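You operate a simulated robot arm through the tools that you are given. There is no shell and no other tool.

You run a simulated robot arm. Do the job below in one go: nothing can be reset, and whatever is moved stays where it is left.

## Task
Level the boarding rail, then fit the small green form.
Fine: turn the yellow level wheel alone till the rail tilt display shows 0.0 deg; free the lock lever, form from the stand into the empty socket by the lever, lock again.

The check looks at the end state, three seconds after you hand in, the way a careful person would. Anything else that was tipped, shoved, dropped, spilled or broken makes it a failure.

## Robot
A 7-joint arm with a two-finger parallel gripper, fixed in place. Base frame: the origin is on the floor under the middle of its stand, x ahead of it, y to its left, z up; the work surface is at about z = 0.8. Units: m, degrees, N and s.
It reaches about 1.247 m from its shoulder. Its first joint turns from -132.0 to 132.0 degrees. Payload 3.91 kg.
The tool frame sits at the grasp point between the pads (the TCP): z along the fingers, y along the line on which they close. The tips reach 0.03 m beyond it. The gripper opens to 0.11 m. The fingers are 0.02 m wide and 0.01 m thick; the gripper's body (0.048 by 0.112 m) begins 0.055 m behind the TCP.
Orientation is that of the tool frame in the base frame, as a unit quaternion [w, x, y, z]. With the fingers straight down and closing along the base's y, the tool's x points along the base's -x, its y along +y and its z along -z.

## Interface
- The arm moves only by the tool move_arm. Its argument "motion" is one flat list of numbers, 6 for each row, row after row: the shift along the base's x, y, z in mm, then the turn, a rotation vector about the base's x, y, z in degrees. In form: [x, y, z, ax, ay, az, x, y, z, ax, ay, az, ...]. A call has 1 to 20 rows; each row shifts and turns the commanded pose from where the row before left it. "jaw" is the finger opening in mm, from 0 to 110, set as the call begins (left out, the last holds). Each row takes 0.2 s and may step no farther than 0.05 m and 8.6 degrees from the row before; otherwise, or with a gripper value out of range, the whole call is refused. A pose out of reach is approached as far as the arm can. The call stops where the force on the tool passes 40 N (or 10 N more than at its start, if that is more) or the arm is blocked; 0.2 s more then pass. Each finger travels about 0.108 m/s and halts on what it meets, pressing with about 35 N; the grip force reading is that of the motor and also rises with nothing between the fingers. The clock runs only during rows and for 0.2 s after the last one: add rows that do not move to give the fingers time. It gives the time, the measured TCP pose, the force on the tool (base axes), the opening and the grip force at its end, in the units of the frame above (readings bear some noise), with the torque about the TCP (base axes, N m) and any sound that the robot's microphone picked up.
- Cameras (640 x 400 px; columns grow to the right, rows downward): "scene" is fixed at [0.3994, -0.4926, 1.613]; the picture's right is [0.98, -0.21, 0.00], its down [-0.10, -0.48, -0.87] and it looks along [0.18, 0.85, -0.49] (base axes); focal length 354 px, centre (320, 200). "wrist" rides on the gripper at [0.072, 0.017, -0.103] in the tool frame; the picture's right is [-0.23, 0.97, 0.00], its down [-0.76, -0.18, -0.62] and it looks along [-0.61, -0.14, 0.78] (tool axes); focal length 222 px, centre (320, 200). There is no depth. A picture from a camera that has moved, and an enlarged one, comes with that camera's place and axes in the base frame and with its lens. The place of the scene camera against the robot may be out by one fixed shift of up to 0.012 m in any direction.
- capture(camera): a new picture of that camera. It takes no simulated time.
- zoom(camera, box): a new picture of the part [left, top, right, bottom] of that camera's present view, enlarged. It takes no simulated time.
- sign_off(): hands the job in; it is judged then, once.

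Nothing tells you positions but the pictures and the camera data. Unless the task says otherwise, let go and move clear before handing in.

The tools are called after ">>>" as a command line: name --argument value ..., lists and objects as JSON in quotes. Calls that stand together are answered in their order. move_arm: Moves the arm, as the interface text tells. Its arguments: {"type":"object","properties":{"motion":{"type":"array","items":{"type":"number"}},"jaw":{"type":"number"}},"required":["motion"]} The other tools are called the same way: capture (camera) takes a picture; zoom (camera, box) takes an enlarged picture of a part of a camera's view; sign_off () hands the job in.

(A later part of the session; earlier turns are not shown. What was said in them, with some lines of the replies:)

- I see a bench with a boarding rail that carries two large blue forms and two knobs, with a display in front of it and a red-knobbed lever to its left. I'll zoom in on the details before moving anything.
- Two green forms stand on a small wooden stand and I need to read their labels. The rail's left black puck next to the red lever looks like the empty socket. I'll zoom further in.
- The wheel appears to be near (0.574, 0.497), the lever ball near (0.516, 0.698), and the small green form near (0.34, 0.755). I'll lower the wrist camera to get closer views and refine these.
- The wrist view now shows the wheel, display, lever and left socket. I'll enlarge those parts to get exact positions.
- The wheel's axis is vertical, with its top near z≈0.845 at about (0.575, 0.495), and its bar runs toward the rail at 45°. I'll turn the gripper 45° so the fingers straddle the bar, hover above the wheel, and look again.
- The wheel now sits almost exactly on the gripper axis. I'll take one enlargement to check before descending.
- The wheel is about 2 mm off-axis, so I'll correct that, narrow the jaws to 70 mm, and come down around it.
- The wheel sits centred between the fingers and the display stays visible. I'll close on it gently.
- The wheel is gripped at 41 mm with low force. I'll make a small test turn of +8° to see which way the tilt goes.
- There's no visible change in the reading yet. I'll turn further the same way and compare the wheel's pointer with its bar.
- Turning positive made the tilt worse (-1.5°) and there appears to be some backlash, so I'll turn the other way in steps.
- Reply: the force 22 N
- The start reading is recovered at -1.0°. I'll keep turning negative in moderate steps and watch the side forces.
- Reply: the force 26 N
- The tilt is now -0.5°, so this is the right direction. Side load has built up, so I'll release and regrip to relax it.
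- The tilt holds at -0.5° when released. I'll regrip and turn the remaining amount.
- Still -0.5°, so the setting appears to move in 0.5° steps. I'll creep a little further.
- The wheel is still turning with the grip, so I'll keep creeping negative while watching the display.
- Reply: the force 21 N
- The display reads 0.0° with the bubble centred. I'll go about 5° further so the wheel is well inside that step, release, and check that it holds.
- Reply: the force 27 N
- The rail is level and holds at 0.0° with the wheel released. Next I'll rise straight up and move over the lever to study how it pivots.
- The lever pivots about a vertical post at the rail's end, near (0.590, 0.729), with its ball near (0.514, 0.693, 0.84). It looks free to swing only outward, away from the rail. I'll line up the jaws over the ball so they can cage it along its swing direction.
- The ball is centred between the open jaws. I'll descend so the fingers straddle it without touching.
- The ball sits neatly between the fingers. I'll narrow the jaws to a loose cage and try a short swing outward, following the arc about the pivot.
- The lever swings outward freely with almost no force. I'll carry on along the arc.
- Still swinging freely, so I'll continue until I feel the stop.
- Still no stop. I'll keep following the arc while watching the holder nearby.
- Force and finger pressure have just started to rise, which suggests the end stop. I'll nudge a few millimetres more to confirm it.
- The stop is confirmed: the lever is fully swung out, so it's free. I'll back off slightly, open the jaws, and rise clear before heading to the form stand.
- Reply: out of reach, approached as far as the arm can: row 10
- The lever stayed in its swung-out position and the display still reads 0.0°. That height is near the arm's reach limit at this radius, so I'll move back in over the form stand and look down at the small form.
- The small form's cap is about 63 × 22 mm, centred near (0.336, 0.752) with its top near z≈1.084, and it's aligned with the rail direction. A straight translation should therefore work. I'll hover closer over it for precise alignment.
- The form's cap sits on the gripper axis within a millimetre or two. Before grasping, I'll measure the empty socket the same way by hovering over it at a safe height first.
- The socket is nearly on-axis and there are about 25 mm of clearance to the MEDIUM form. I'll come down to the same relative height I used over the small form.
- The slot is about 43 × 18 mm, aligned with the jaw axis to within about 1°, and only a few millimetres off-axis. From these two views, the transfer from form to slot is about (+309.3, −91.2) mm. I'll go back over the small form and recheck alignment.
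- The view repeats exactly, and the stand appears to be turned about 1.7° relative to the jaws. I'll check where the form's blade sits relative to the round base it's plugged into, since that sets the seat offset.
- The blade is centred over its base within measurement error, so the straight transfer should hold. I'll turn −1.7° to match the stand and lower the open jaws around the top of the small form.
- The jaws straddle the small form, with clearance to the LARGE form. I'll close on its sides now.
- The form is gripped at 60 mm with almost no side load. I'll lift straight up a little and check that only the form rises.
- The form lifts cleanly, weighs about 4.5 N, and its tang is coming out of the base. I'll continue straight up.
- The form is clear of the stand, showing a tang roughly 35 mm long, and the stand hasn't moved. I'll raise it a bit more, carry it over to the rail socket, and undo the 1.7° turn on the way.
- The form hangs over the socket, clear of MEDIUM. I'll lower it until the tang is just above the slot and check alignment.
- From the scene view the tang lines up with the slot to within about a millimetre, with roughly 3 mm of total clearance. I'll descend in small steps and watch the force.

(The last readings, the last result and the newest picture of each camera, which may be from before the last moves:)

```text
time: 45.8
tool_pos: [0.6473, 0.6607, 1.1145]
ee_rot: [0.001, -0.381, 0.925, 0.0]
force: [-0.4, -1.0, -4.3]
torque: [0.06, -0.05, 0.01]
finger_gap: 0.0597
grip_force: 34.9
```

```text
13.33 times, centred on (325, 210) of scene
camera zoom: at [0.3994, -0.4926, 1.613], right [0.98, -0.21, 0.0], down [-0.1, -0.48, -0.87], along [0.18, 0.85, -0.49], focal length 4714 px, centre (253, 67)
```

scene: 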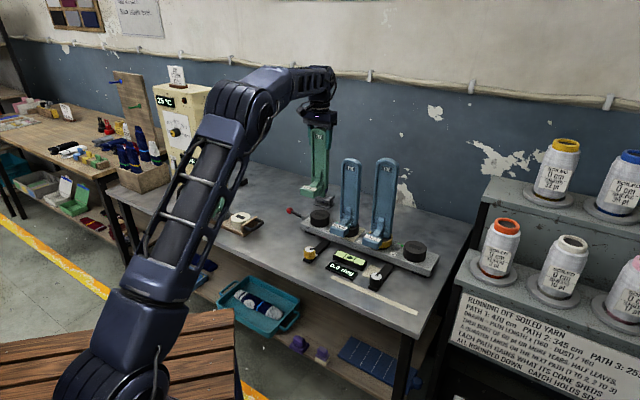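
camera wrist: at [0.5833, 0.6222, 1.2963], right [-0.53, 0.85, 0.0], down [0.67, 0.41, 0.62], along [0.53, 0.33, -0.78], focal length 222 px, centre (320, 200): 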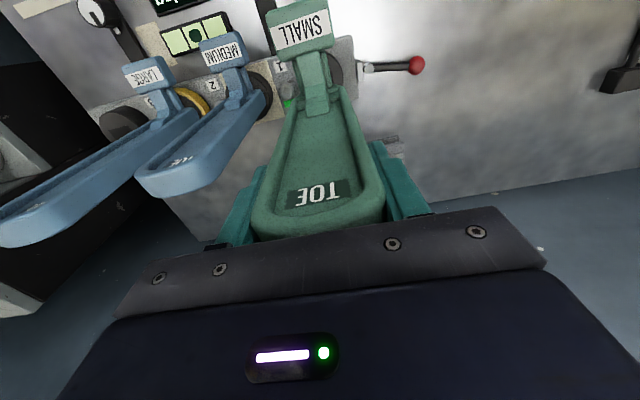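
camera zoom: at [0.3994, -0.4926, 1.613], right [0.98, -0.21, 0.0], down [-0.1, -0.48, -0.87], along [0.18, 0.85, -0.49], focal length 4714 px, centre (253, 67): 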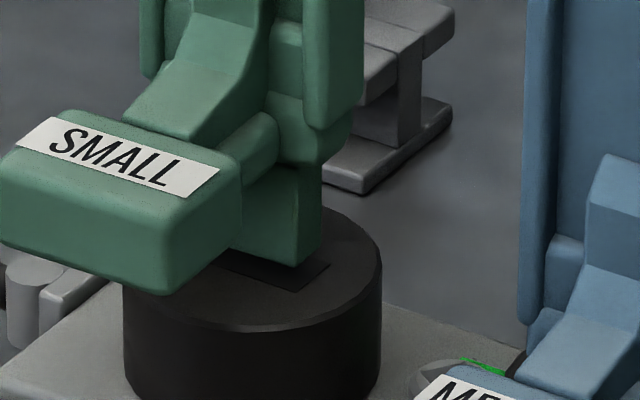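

The tang is about 9 mm above the slot and tracking straight toward it. I'll continue slowly.

>>> move_arm --motion '[0, 0, -3, 0, 0, 0, 0, 0, -3, 0, 0, 0, 0, 0, -2, 0, 0, 0, 0, 0, -2, 0, 0, 0, 0, 0, -2, 0, 0, 0, 0, 0, 0, 0, 0, 0]'

>>> zoom --camera "scene" --box '[305, 195, 345, 225]'

```text
time: 47.2
tool_pos: [0.6464, 0.6608, 1.1031]
ee_rot: [0.0, -0.382, 0.924, 0.0]
force: [0.3, -0.2, -4.3]
torque: [0.06, -0.02, 0.01]
finger_gap: 0.06
grip_force: 34.6
```

```text
13.33 times, centred on (325, 210) of scene
camera zoom: at [0.3994, -0.4926, 1.613], right [0.98, -0.21, 0.0], down [-0.1, -0.48, -0.87], along [0.18, 0.85, -0.49], focal length 4714 px, centre (253, 67)
```

zoom: 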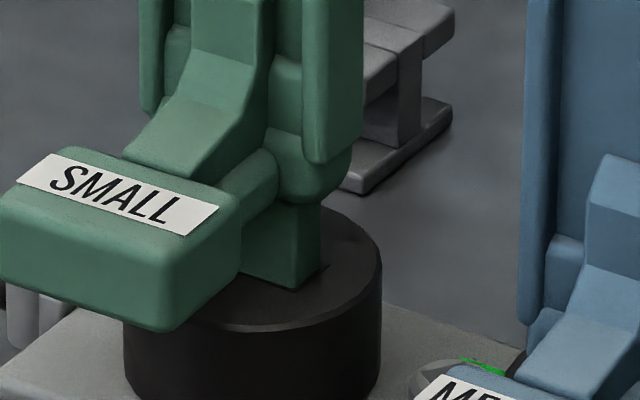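

The tang has entered the slot with no contact force. I'll keep lowering toward the seat.

>>> move_arm --motion '[0, 0, -4, 0, 0, 0, 0, 0, -4, 0, 0, 0, 0, 0, -4, 0, 0, 0, 0, 0, -3, 0, 0, 0, 0, 0, 0, 0, 0, 0]'

>>> zoom --camera "scene" --box '[305, 195, 345, 225]'

```text
time: 48.4
tool_pos: [0.6462, 0.6612, 1.0866]
ee_rot: [0.0, -0.383, 0.924, 0.0]
force: [0.9, -0.3, -3.4]
torque: [0.06, -0.03, -0.01]
finger_gap: 0.0598
grip_force: 34.9
```

```text
13.33 times, centred on (325, 210) of scene
camera zoom: at [0.3994, -0.4926, 1.613], right [0.98, -0.21, 0.0], down [-0.1, -0.48, -0.87], along [0.18, 0.85, -0.49], focal length 4714 px, centre (253, 67)
```

zoom: 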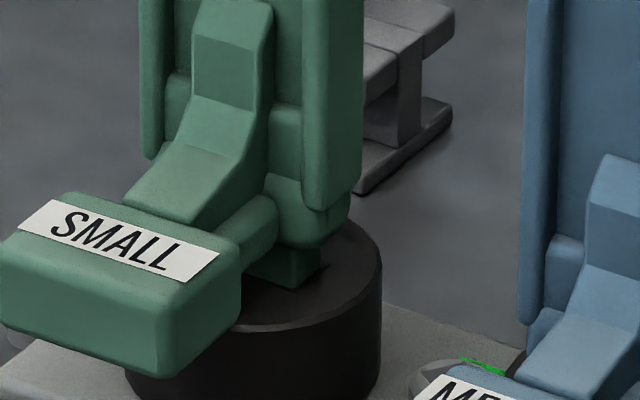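

About 12–13 mm of tang is still showing and the insertion remains force-free. I'll continue in small steps.

>>> move_arm --motion '[0, 0, -3, 0, 0, 0, 0, 0, -3, 0, 0, 0, 0, 0, -2, 0, 0, 0, 0, 0, -2, 0, 0, 0, 0, 0, 0, 0, 0, 0]'

>>> zoom --camera "scene" --box '[305, 195, 345, 225]'

```text
time: 49.6
tool_pos: [0.6463, 0.6603, 1.0781]
ee_rot: [-0.001, -0.382, 0.924, 0.0]
force: [-0.3, 0.6, -4.6]
torque: [0.05, -0.04, -0.03]
finger_gap: 0.0598
grip_force: 34.9
```

```text
13.33 times, centred on (325, 210) of scene
camera zoom: at [0.3994, -0.4926, 1.613], right [0.98, -0.21, 0.0], down [-0.1, -0.48, -0.87], along [0.18, 0.85, -0.49], focal length 4714 px, centre (253, 67)
```

zoom: 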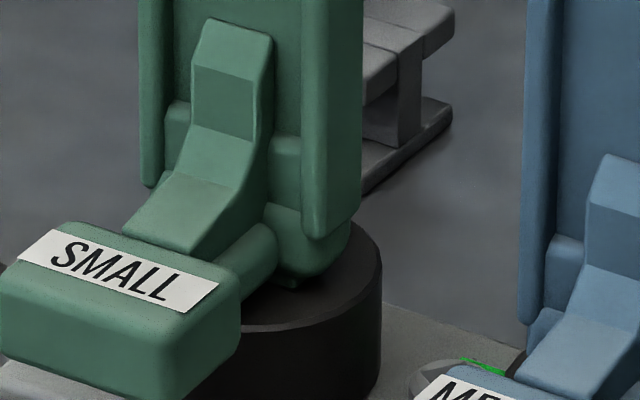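

It's nearly seated, with only a few millimetres left. I'll finish with 1 mm steps.

>>> move_arm --motion '[0, 0, -1, 0, 0, 0, 0, 0, -1, 0, 0, 0, 0, 0, -1, 0, 0, 0, 0, 0, 0, 0, 0, 0]'

>>> zoom --camera "scene" --box '[305, 195, 345, 225]'

```text
time: 50.6
tool_pos: [0.6465, 0.6596, 1.0746]
ee_rot: [0.0, -0.382, 0.924, 0.0]
force: [-0.7, -0.4, -4.9]
torque: [0.08, -0.05, -0.05]
finger_gap: 0.06
grip_force: 35.2
```

```text
13.33 times, centred on (325, 210) of scene
camera zoom: at [0.3994, -0.4926, 1.613], right [0.98, -0.21, 0.0], down [-0.1, -0.48, -0.87], along [0.18, 0.85, -0.49], focal length 4714 px, centre (253, 67)
```

zoom: 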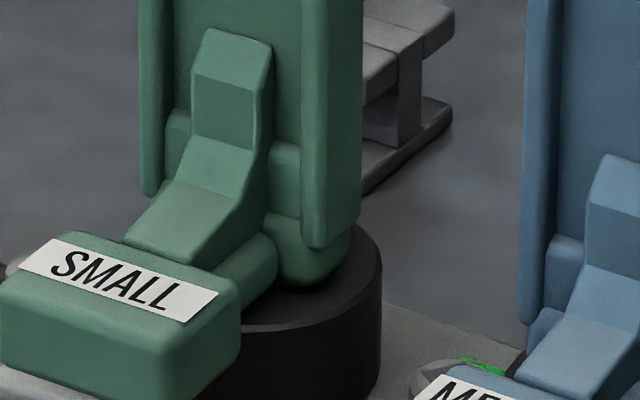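

>>> move_arm --motion '[0, 0, -1, 0, 0, 0, 0, 0, -1, 0, 0, 0, 0, 0, 0, 0, 0, 0]'

>>> zoom --camera "scene" --box '[305, 195, 345, 225]'

```text
time: 51.4
tool_pos: [0.6467, 0.6614, 1.0732]
ee_rot: [0.0, -0.382, 0.924, 0.001]
force: [-0.8, -2.2, 2.4]
torque: [-0.33, 0.26, 0.05]
finger_gap: 0.06
grip_force: 35.4
```

```text
13.33 times, centred on (325, 210) of scene
camera zoom: at [0.3994, -0.4926, 1.613], right [0.98, -0.21, 0.0], down [-0.1, -0.48, -0.87], along [0.18, 0.85, -0.49], focal length 4714 px, centre (253, 67)
```

zoom: 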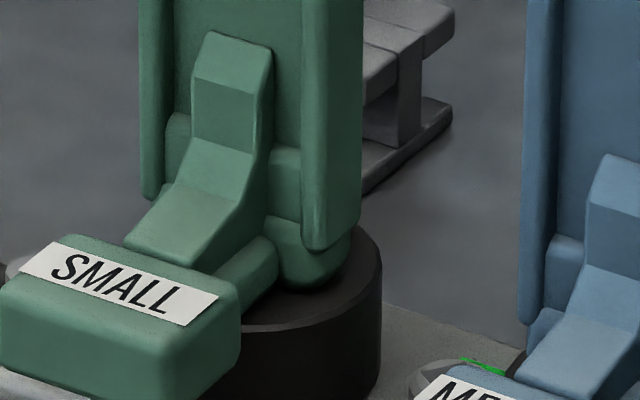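

The load has transferred to the socket, so the form is seated. I'll press lightly by 1 mm to confirm, then open the jaws.

>>> move_arm --motion '[0, 0, -1, 0, 0, 0, 0, 0, 0, 0, 0, 0]'

>>> zoom --camera "scene" --box '[280, 110, 400, 250]'

```text
time: 52.0
tool_pos: [0.6464, 0.6614, 1.0737]
ee_rot: [0.002, -0.383, 0.924, 0.001]
force: [-1.4, -1.6, 15.1]
torque: [-0.7, 0.34, 0.09]
finger_gap: 0.06
grip_force: 35.0
```

```text
2.86 times, centred on (340, 180) of scene
camera zoom: at [0.3994, -0.4926, 1.613], right [0.98, -0.21, 0.0], down [-0.1, -0.48, -0.87], along [0.18, 0.85, -0.49], focal length 1010 px, centre (263, 257)
```

zoom: 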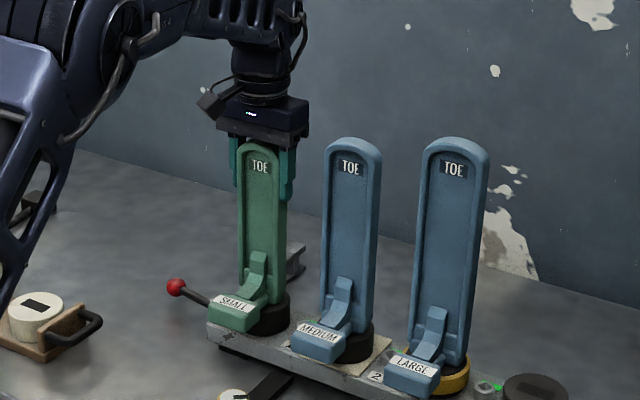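

The seat is firm (15 N on a 1 mm press). I'll relax that press, open the jaws, and check that the form stands on its own.

>>> move_arm --motion '[0, 0, 1, 0, 0, 0, 0, 0, 0, 0, 0, 0]'

>>> move_arm --motion '[0, 0, 0, 0, 0, 0, 0, 0, 0, 0, 0, 0, 0, 0, 0, 0, 0, 0]' --jaw 84

>>> zoom --camera "scene" --box '[280, 110, 400, 250]'

>>> capture --camera "wrist"

```text
time: 52.6
tool_pos: [0.6469, 0.6598, 1.0737]
ee_rot: [0.001, -0.382, 0.924, 0.0]
force: [0.5, 1.3, 11.5]
torque: [-0.02, -0.07, 0.08]
finger_gap: 0.0601
grip_force: 35.4
```

```text
time: 53.4
tool_pos: [0.6459, 0.6613, 1.0726]
ee_rot: [0.0, -0.382, 0.924, 0.0]
force: [0.2, -0.4, -0.3]
torque: [0.0, -0.01, -0.02]
finger_gap: 0.0838
grip_force: 0.1
```

```text
2.86 times, centred on (340, 180) of scene
camera zoom: at [0.3994, -0.4926, 1.613], right [0.98, -0.21, 0.0], down [-0.1, -0.48, -0.87], along [0.18, 0.85, -0.49], focal length 1010 px, centre (263, 257)
```

zoom: 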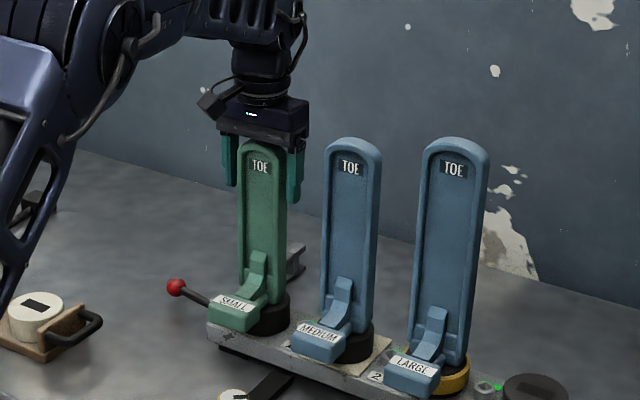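

```text
taken
camera wrist: at [0.5829, 0.6227, 1.1765], right [-0.53, 0.85, 0.0], down [0.67, 0.41, 0.62], along [0.53, 0.33, -0.78], focal length 222 px, centre (320, 200)
```

wrist: 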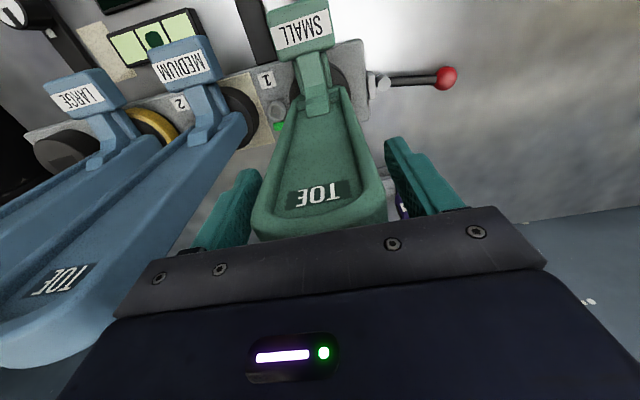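

The small form stands upright on its own. I'll rise straight off it, then move above the lever ball and turn the jaws to match the swing direction.

>>> move_arm --motion '[0, 0, 40, 0, 0, 0, 0, 0, 50, 0, 0, 0, 0, 0, 50, 0, 0, 0, -8, 10.8, 0, 0, 0, -7.85, -8, 10.8, 0, 0, 0, -7.85, -8, 10.8, 0, 0, 0, -7.85, -8, 10.8, 0, 0, 0, -7.85, -8, 10.8, 0, 0, 0, -7.85, -8, 10.8, 0, 0, 0, -7.85, -8, 10.8, 0, 0, 0, -7.85, -8, 10.8, 0, 0, 0, -7.85, -8, 10.8, 0, 0, 0, -7.85, -8, 10.8, 0, 0, 0, -7.85, -8, 10.8, 0, 0, 0, -7.85, -8, 10.8, 0, 0, 0, -7.85, -8, 10.8, 0, 0, 0, -7.85, 0, 0, 0, 0, 0, 0]' --jaw 84

>>> capture --camera "wrist"

>>> capture --camera "scene"

```text
time: 57.0
tool_pos: [0.5421, 0.8021, 1.2139]
ee_rot: [-0.001, 0.479, 0.878, 0.001]
force: [0.0, 0.5, -0.4]
torque: [0.01, -0.02, 0.0]
finger_gap: 0.0838
grip_force: 0.1
```

```text
taken
camera wrist: at [0.5168, 0.8725, 1.3174], right [0.94, 0.34, 0.0], down [0.26, -0.74, 0.62], along [0.21, -0.59, -0.78], focal length 222 px, centre (320, 200)
```

wrist: 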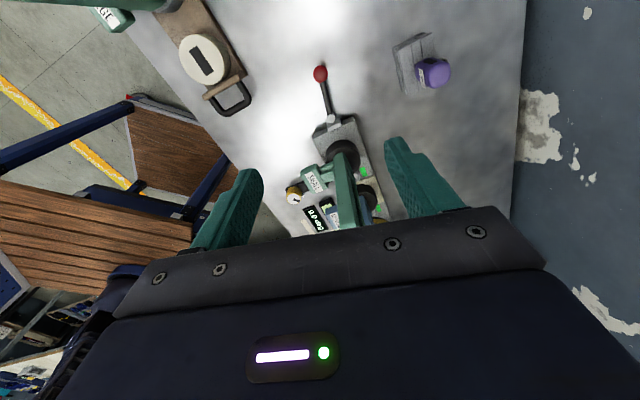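

```text
taken
```

scene: 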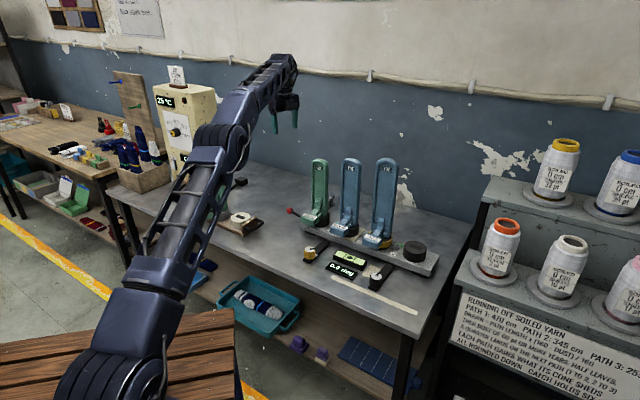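

The small form is seated, the display still reads 0.0°, and the lever ball is directly under the gripper. I'll descend to just above the ball and recheck.

>>> move_arm --motion '[0, 0, -50, 0, 0, 0, 0, 0, -50, 0, 0, 0, 0, 0, -50, 0, 0, 0, 0, 0, -50, 0, 0, 0, 0, 0, -50, 0, 0, 0, 0, 0, -14, 0, 0, 0, 0, 0, 0, 0, 0, 0]' --jaw 60

>>> capture --camera "wrist"

>>> zoom --camera "scene" --box '[230, 130, 370, 250]'

```text
time: 58.6
tool_pos: [0.5421, 0.8006, 0.9481]
ee_rot: [0.0, 0.478, 0.878, 0.0]
force: [0.4, -0.4, -0.3]
torque: [0.04, 0.01, 0.01]
finger_gap: 0.06
grip_force: 0.0
```

```text
taken
camera wrist: at [0.5167, 0.8717, 1.0524], right [0.94, 0.34, 0.0], down [0.26, -0.74, 0.62], along [0.21, -0.59, -0.78], focal length 222 px, centre (320, 200)
```

wrist: 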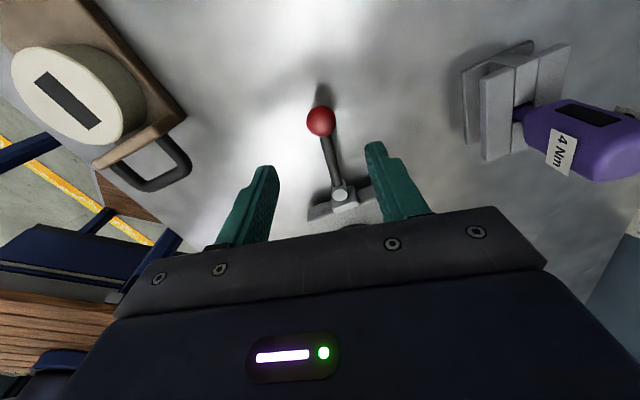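

```text
3.33 times, centred on (300, 190) of scene
camera zoom: at [0.3994, -0.4926, 1.613], right [0.98, -0.21, 0.0], down [-0.1, -0.48, -0.87], along [0.18, 0.85, -0.49], focal length 1178 px, centre (387, 233)
```

zoom: 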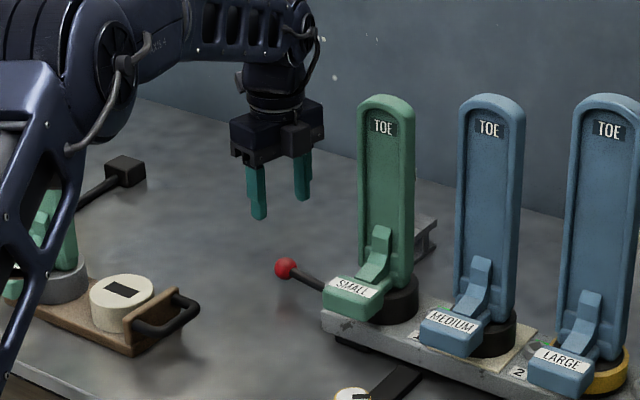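

The ball is on-axis. I'll lower the jaws around it.

>>> move_arm --motion '[0, 0, -40, 0, 0, 0, 0, 0, -35, 0, 0, 0, 0, 0, -15, 0, 0, 0, 0, 0, -6, 0, 0, 0, 0, 0, 0, 0, 0, 0]' --jaw 60

>>> capture --camera "wrist"

```text
time: 59.8
tool_pos: [0.5426, 0.801, 0.8527]
ee_rot: [0.0, 0.479, 0.878, 0.0]
force: [-0.3, -0.4, 0.3]
torque: [0.01, 0.05, -0.03]
finger_gap: 0.0598
grip_force: 0.1
```

```text
taken
camera wrist: at [0.5171, 0.8721, 0.9575], right [0.94, 0.34, 0.0], down [0.26, -0.74, 0.62], along [0.21, -0.59, -0.78], focal length 222 px, centre (320, 200)
```

wrist: 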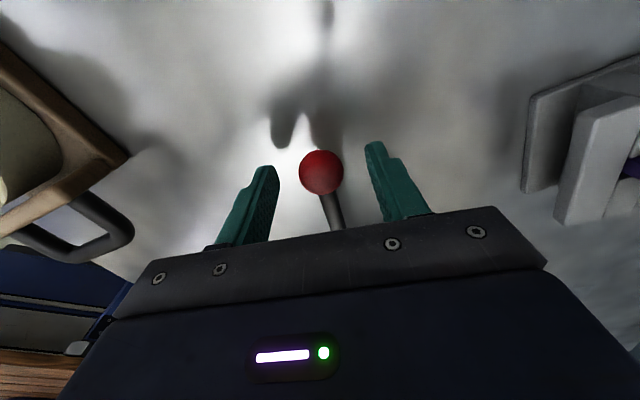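

The ball is centred. I'll narrow to a loose cage and swing the lever back along its arc to lock it.

>>> move_arm --motion '[0, 0, 0, 0, 0, 0, 0, 0, 0, 0, 0, 0, -7.3, -5.3, 0, 0, 0, 6, -6.6, -6.1, 0, 0, 0, 6, -6.0, -6.7, 0, 0, 0, 6, -5.3, -7.4, 0, 0, 0, 6, -4.4, -7.8, 0, 0, 0, 6, 0, 0, 0, 0, 0, 0]' --jaw 36

>>> capture --camera "wrist"

>>> zoom --camera "scene" --box '[230, 130, 370, 250]'

```text
time: 61.6
tool_pos: [0.5121, 0.7681, 0.8536]
ee_rot: [0.0, 0.235, 0.972, 0.0]
force: [0.8, 0.4, -0.1]
torque: [-0.01, 0.01, 0.01]
finger_gap: 0.0359
grip_force: 0.5
```

```text
taken
camera wrist: at [0.4556, 0.8167, 0.9571], right [0.65, 0.76, 0.0], down [0.6, -0.51, 0.62], along [0.48, -0.4, -0.78], focal length 222 px, centre (320, 200)
```

wrist: 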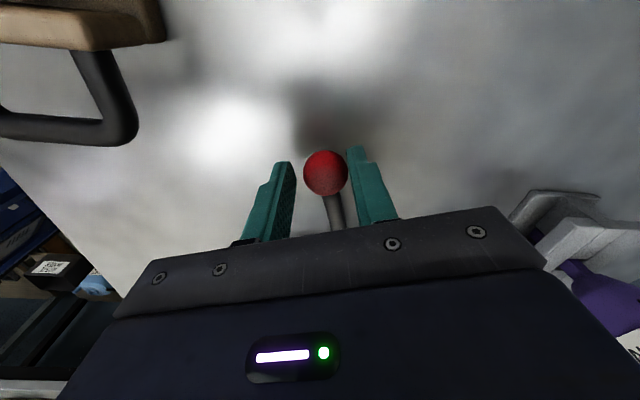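

```text
3.33 times, centred on (300, 190) of scene
camera zoom: at [0.3994, -0.4926, 1.613], right [0.98, -0.21, 0.0], down [-0.1, -0.48, -0.87], along [0.18, 0.85, -0.49], focal length 1178 px, centre (387, 233)
```

zoom: 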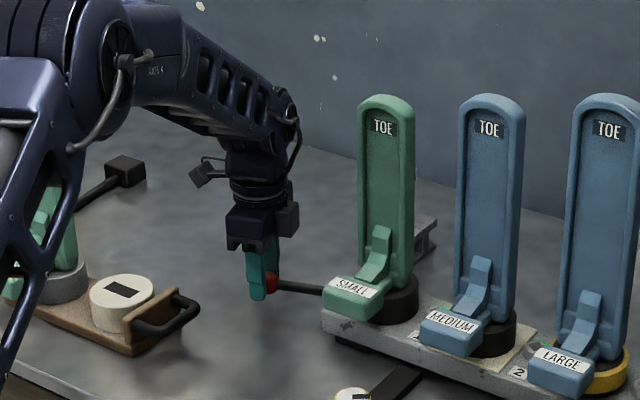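

The lever follows smoothly. I'll keep going along the arc toward its original locked position.

>>> move_arm --motion '[-3.6, -8.2, 0, 0, 0, 6, -2.7, -8.6, 0, 0, 0, 6, -1.8, -8.8, 0, 0, 0, 6, -0.9, -9.0, 0, 0, 0, 6, 0.1, -9.0, 0, 0, 0, 6, 0, 0, 0, 0, 0, 0]'

>>> capture --camera "wrist"

>>> zoom --camera "scene" --box '[230, 130, 370, 250]'

```text
time: 63.0
tool_pos: [0.5044, 0.7249, 0.8527]
ee_rot: [0.0, -0.026, 1.0, 0.001]
force: [0.6, -0.2, -0.1]
torque: [-0.01, -0.04, 0.01]
finger_gap: 0.0359
grip_force: 0.0
```

```text
taken
camera wrist: at [0.4303, 0.7385, 0.9566], right [0.18, 0.98, 0.0], down [0.77, -0.14, 0.62], along [0.61, -0.11, -0.78], focal length 222 px, centre (320, 200)
```

wrist: 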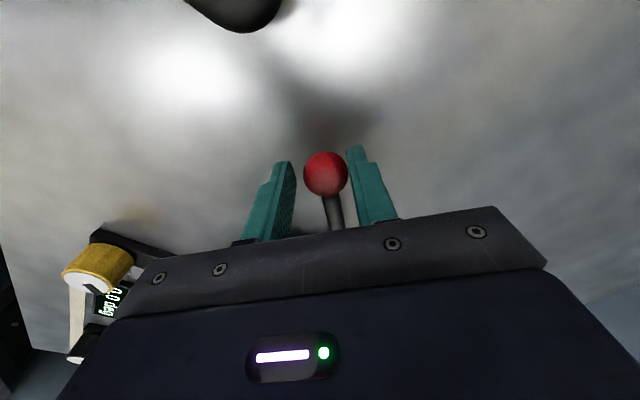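

```text
3.33 times, centred on (300, 190) of scene
camera zoom: at [0.3994, -0.4926, 1.613], right [0.98, -0.21, 0.0], down [-0.1, -0.48, -0.87], along [0.18, 0.85, -0.49], focal length 1178 px, centre (387, 233)
```

zoom: 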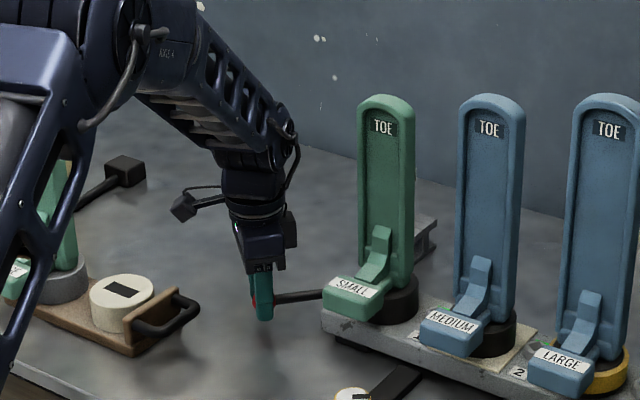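

>>> move_arm --motion '[1.0, -8.9, 0, 0, 0, 6, 1.9, -8.8, 0, 0, 0, 6, 2.8, -8.6, 0, 0, 0, 6, 0, 0, 0, 0, 0, 0]'

>>> capture --camera "wrist"

>>> zoom --camera "scene" --box '[240, 160, 360, 250]'

```text
time: 64.0
tool_pos: [0.51, 0.698, 0.8522]
ee_rot: [0.0, -0.182, 0.983, 0.0]
force: [0.0, 0.3, 0.5]
torque: [0.0, -0.01, -0.01]
finger_gap: 0.0361
grip_force: 0.0
```

```text
taken
camera wrist: at [0.4358, 0.6886, 0.9568], right [-0.14, 0.99, 0.0], down [0.77, 0.11, 0.62], along [0.62, 0.08, -0.78], focal length 222 px, centre (320, 200)
```

wrist: 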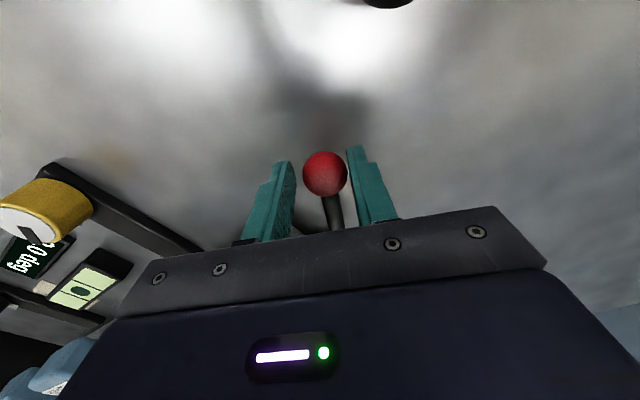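

```text
4.44 times, centred on (300, 205) of scene
camera zoom: at [0.3994, -0.4926, 1.613], right [0.98, -0.21, 0.0], down [-0.1, -0.48, -0.87], along [0.18, 0.85, -0.49], focal length 1571 px, centre (409, 178)
```

zoom: 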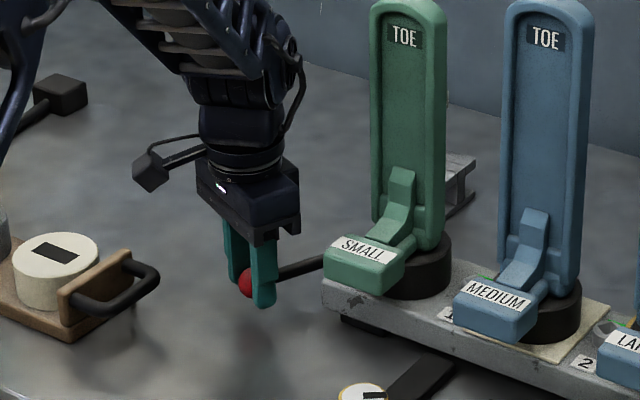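

The lever is almost back to where it started, and the gripper stays clear of the SMALL form's foot. One more step, then I'll feel for the stop.

>>> move_arm --motion '[1.8, -4.2, 0, 0, 0, 3, 1.9, -4.0, 0, 0, 0, 3, 0, 0, 0, 0, 0, 0]'

>>> zoom --camera "scene" --box '[240, 160, 360, 250]'

>>> capture --camera "wrist"

```text
time: 64.8
tool_pos: [0.5132, 0.6899, 0.8529]
ee_rot: [0.0, -0.233, 0.973, 0.0]
force: [-1.5, 0.7, 0.1]
torque: [0.07, 0.01, 0.01]
finger_gap: 0.0365
grip_force: 0.2
```

```text
4.44 times, centred on (300, 205) of scene
camera zoom: at [0.3994, -0.4926, 1.613], right [0.98, -0.21, 0.0], down [-0.1, -0.48, -0.87], along [0.18, 0.85, -0.49], focal length 1571 px, centre (409, 178)
```

zoom: 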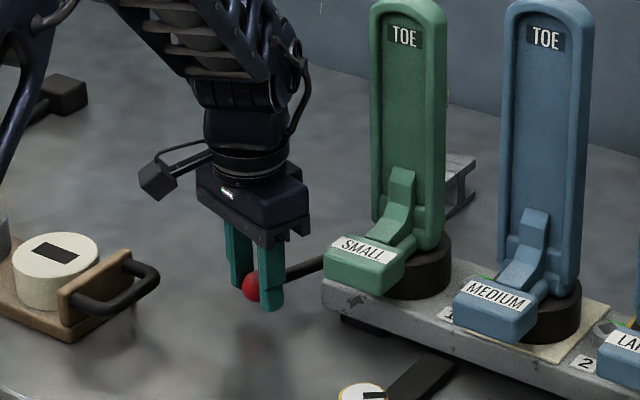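

```text
taken
camera wrist: at [0.4405, 0.6732, 0.9572], right [-0.24, 0.97, 0.0], down [0.76, 0.19, 0.62], along [0.61, 0.15, -0.78], focal length 222 px, centre (320, 200)
```

wrist: 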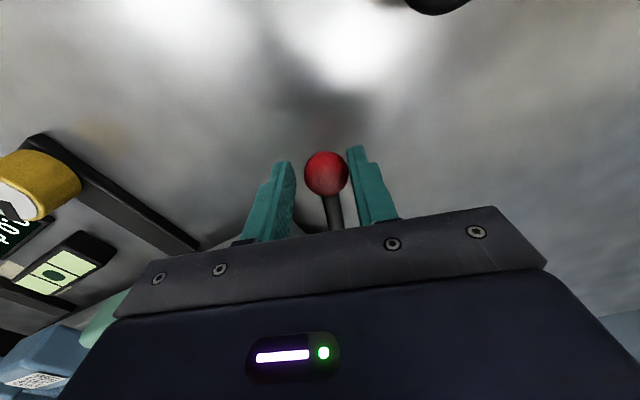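

The pushing finger has just started to feel resistance at the original position. I'll nudge 3 mm further to confirm it's at the locked stop.

>>> move_arm --motion '[1.6, -2.9, 0, 0, 0, 2, 0, 0, 0, 0, 0, 0]'

>>> zoom --camera "scene" --box '[240, 160, 360, 250]'

```text
time: 65.4
tool_pos: [0.5152, 0.6871, 0.8524]
ee_rot: [0.0, -0.249, 0.968, 0.0]
force: [-0.8, 7.7, 0.0]
torque: [0.16, -0.03, -0.05]
finger_gap: 0.0395
grip_force: 3.5
```

```text
4.44 times, centred on (300, 205) of scene
camera zoom: at [0.3994, -0.4926, 1.613], right [0.98, -0.21, 0.0], down [-0.1, -0.48, -0.87], along [0.18, 0.85, -0.49], focal length 1571 px, centre (409, 178)
```

zoom: 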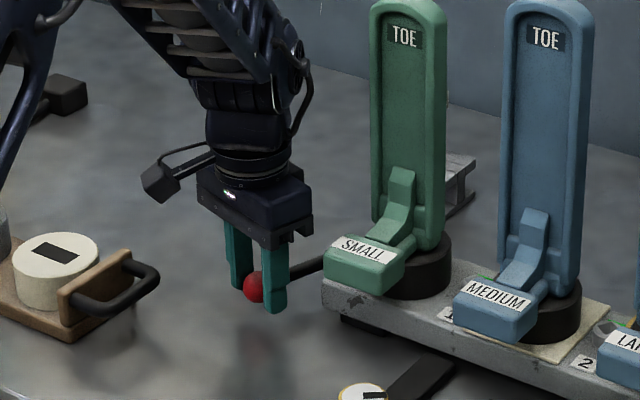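

Resistance of about 8 N at the original angle confirms the lock stop. I'll give one slightly firmer push to be sure, then release and rise.

>>> move_arm --motion '[1.3, -2.3, 0, 0, 0, 1, 0, 0, 0, 0, 0, 0]'

>>> move_arm --motion '[-2.4, 4.4, 0, 0, 0, 0, 0, 0, 0, 0, 0, 0]'

>>> move_arm --motion '[0, 0, 0, 0, 0, 0, 0, 0, 0, 0, 0, 0]' --jaw 56

>>> capture --camera "wrist"

>>> zoom --camera "scene" --box '[240, 160, 360, 250]'

```text
time: 66.0
tool_pos: [0.5169, 0.6853, 0.8534]
ee_rot: [0.0, -0.258, 0.966, 0.0]
force: [-1.9, 16.0, -2.0]
torque: [0.31, 0.0, -0.08]
finger_gap: 0.0433
grip_force: 6.9
```

```text
time: 66.6
tool_pos: [0.5139, 0.6888, 0.8524]
ee_rot: [0.0, -0.257, 0.966, -0.001]
force: [-1.6, 2.0, -0.9]
torque: [0.04, 0.08, 0.0]
finger_gap: 0.0374
grip_force: 1.2
```

```text
time: 67.2
tool_pos: [0.5137, 0.6889, 0.8534]
ee_rot: [0.0, -0.258, 0.966, 0.0]
force: [-0.9, 0.2, -0.1]
torque: [0.02, -0.01, 0.01]
finger_gap: 0.0561
grip_force: 0.0
```

```text
taken
camera wrist: at [0.4423, 0.6686, 0.957], right [-0.29, 0.96, 0.0], down [0.75, 0.23, 0.62], along [0.6, 0.18, -0.78], focal length 222 px, centre (320, 200)
```

wrist: 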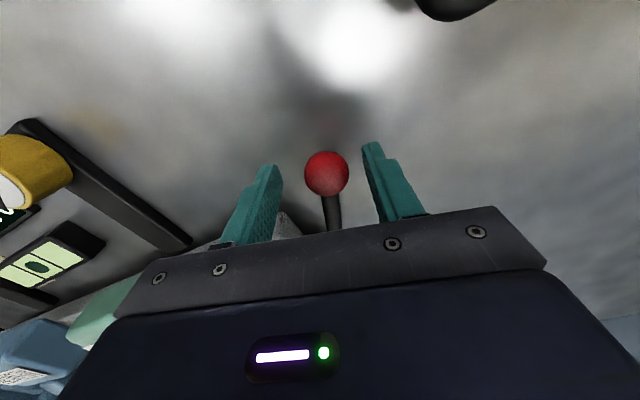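

```text
4.44 times, centred on (300, 205) of scene
camera zoom: at [0.3994, -0.4926, 1.613], right [0.98, -0.21, 0.0], down [-0.1, -0.48, -0.87], along [0.18, 0.85, -0.49], focal length 1571 px, centre (409, 178)
```

zoom: 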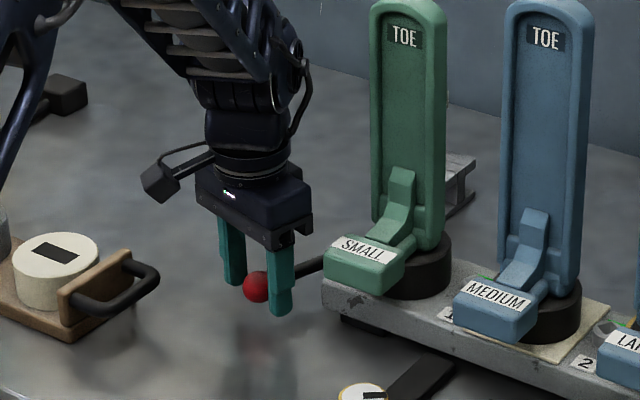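

The lever is locked and the fingers are clear of the ball. I'll rise straight up and retreat to take final inspection pictures.

>>> move_arm --motion '[0, 0, 30, 0, 0, 0, 0, 0, 50, 0, 0, 0, 0, 0, 50, 0, 0, 0, 0, 0, 50, 0, 0, 0, 0, 0, 50, 0, 0, 0, 0, 0, 50, 0, 0, 0, 0, 0, 50, 0, 0, 0, 0, 0, 50, 0, 0, 0, -15, -35, 10, 0, 0, -6, -15, -35, 10, 0, 0, -6, -15, -35, 10, 0, 0, -6, -15, -35, 10, 0, 0, -6, -15, -35, 10, 0, 0, -6, -15, -35, 10, 0, 0, 0, 0, 0, 0, 0, 0, 0]'

>>> capture --camera "scene"

>>> zoom --camera "scene" --box '[270, 140, 450, 300]'

>>> capture --camera "wrist"

```text
time: 70.4
tool_pos: [0.422, 0.4795, 1.293]
ee_rot: [0.0, 0.002, 1.0, 0.0]
force: [0.9, -0.2, 0.3]
torque: [-0.02, 0.01, 0.01]
finger_gap: 0.0559
grip_force: 0.1
```

```text
taken
```

scene: 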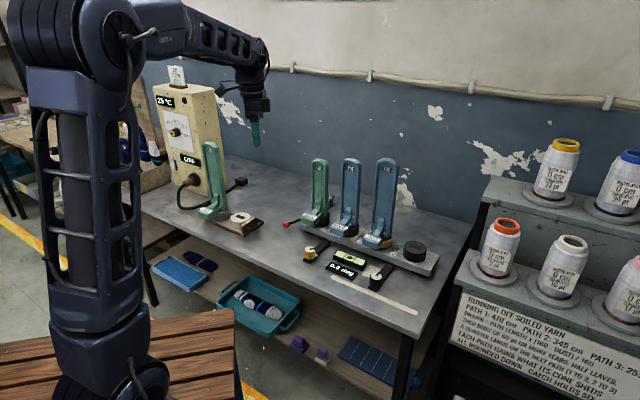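

```text
2.50 times, centred on (360, 220) of scene
camera zoom: at [0.3994, -0.4926, 1.613], right [0.98, -0.21, 0.0], down [-0.1, -0.48, -0.87], along [0.18, 0.85, -0.49], focal length 884 px, centre (220, 150)
```

zoom: 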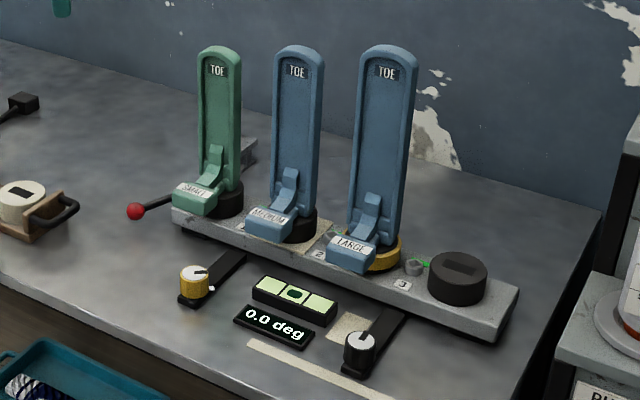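

```text
taken
camera wrist: at [0.3496, 0.4976, 1.3968], right [0.23, 0.97, 0.0], down [0.76, -0.18, 0.62], along [0.61, -0.14, -0.78], focal length 222 px, centre (320, 200)
```

wrist: 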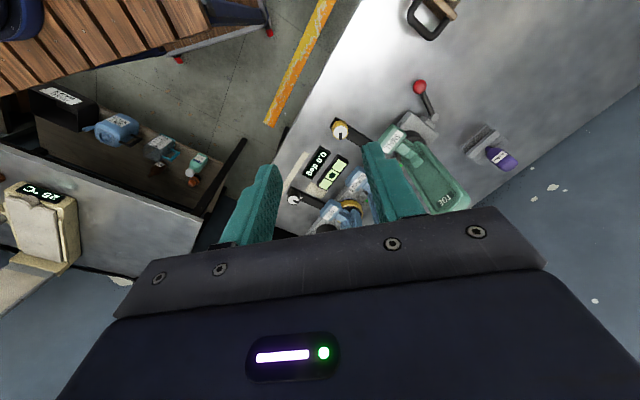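

Everything appears in order. I'll take close-ups of the seat, the lever, the display and the undisturbed items before handing in.

>>> zoom --camera "scene" --box '[275, 190, 355, 245]'

>>> zoom --camera "scene" --box '[295, 230, 400, 300]'

>>> zoom --camera "wrist" --box '[360, 60, 540, 220]'

>>> zoom --camera "scene" --box '[170, 130, 280, 245]'

```text
7.27 times, centred on (315, 218) of scene
camera zoom: at [0.3994, -0.4926, 1.613], right [0.98, -0.21, 0.0], down [-0.1, -0.48, -0.87], along [0.18, 0.85, -0.49], focal length 2571 px, centre (356, 73)
```

zoom: 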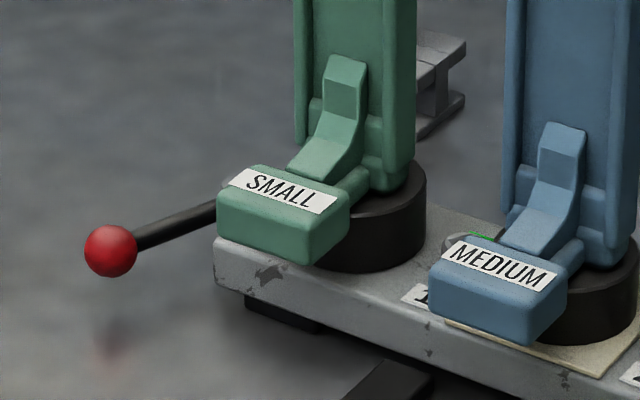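

```text
5.71 times, centred on (348, 265) of scene
camera zoom: at [0.3994, -0.4926, 1.613], right [0.98, -0.21, 0.0], down [-0.1, -0.48, -0.87], along [0.18, 0.85, -0.49], focal length 2020 px, centre (163, -171)
```

zoom: 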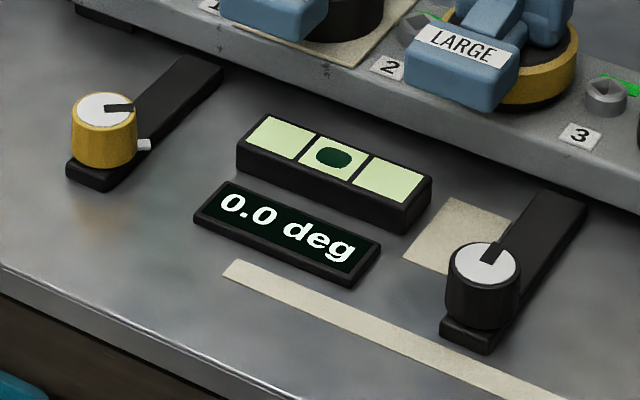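

```text
2.50 times, centred on (450, 140) of wrist
camera zoom: at [0.3496, 0.4976, 1.3968], right [0.23, 0.97, 0.0], down [0.76, -0.18, 0.62], along [0.61, -0.14, -0.78], focal length 555 px, centre (-5, 350)
```

zoom: 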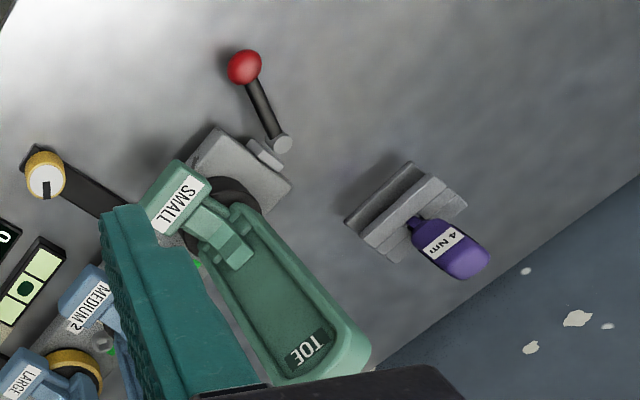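

```text
3.48 times, centred on (225, 188) of scene
camera zoom: at [0.3994, -0.4926, 1.613], right [0.98, -0.21, 0.0], down [-0.1, -0.48, -0.87], along [0.18, 0.85, -0.49], focal length 1230 px, centre (650, 244)
```

zoom: 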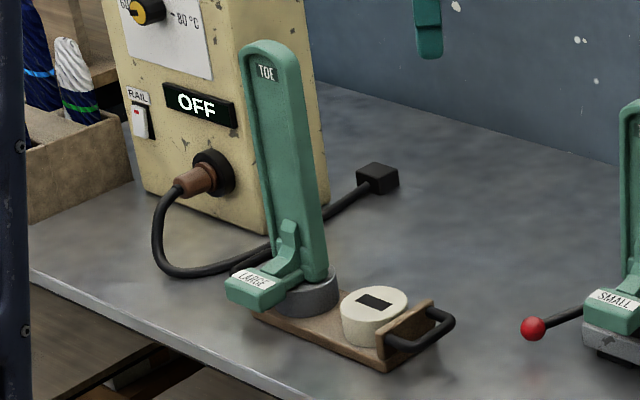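

The rail reads 0.0° with the bubble centred, and only the yellow wheel was turned. The SMALL form is flush in the socket by the lever, the lever is back at its locked stop, and nothing else has moved. The gripper is clear, so I'm handing in.

>>> sign_off

```text
The job is handed in.
```

The job is done and handed in. The rail is level, the small green form is fitted, and the lock lever is locked again. No result from the check has come back.

- **Rail:** the display reads 0.0 deg with the bubble centred, and it stayed there after I let go of the wheel. I turned only the yellow wheel. My first test turn was the wrong way and took the tilt to -1.5 deg before I reversed it.
- **Form:** the small green form went into the socket by the lever with no resistance. It is seated firmly and stands upright on its own.
- **Lever:** I swung it out to its free stop before fitting the form. Afterwards I pushed it back to its original position, where it met a firm stop.

In the last pictures nothing else was moved: the other forms, the stand, the black wheel and the purple 4 Nm tool are where they were. The gripper is released and clear of the bench.
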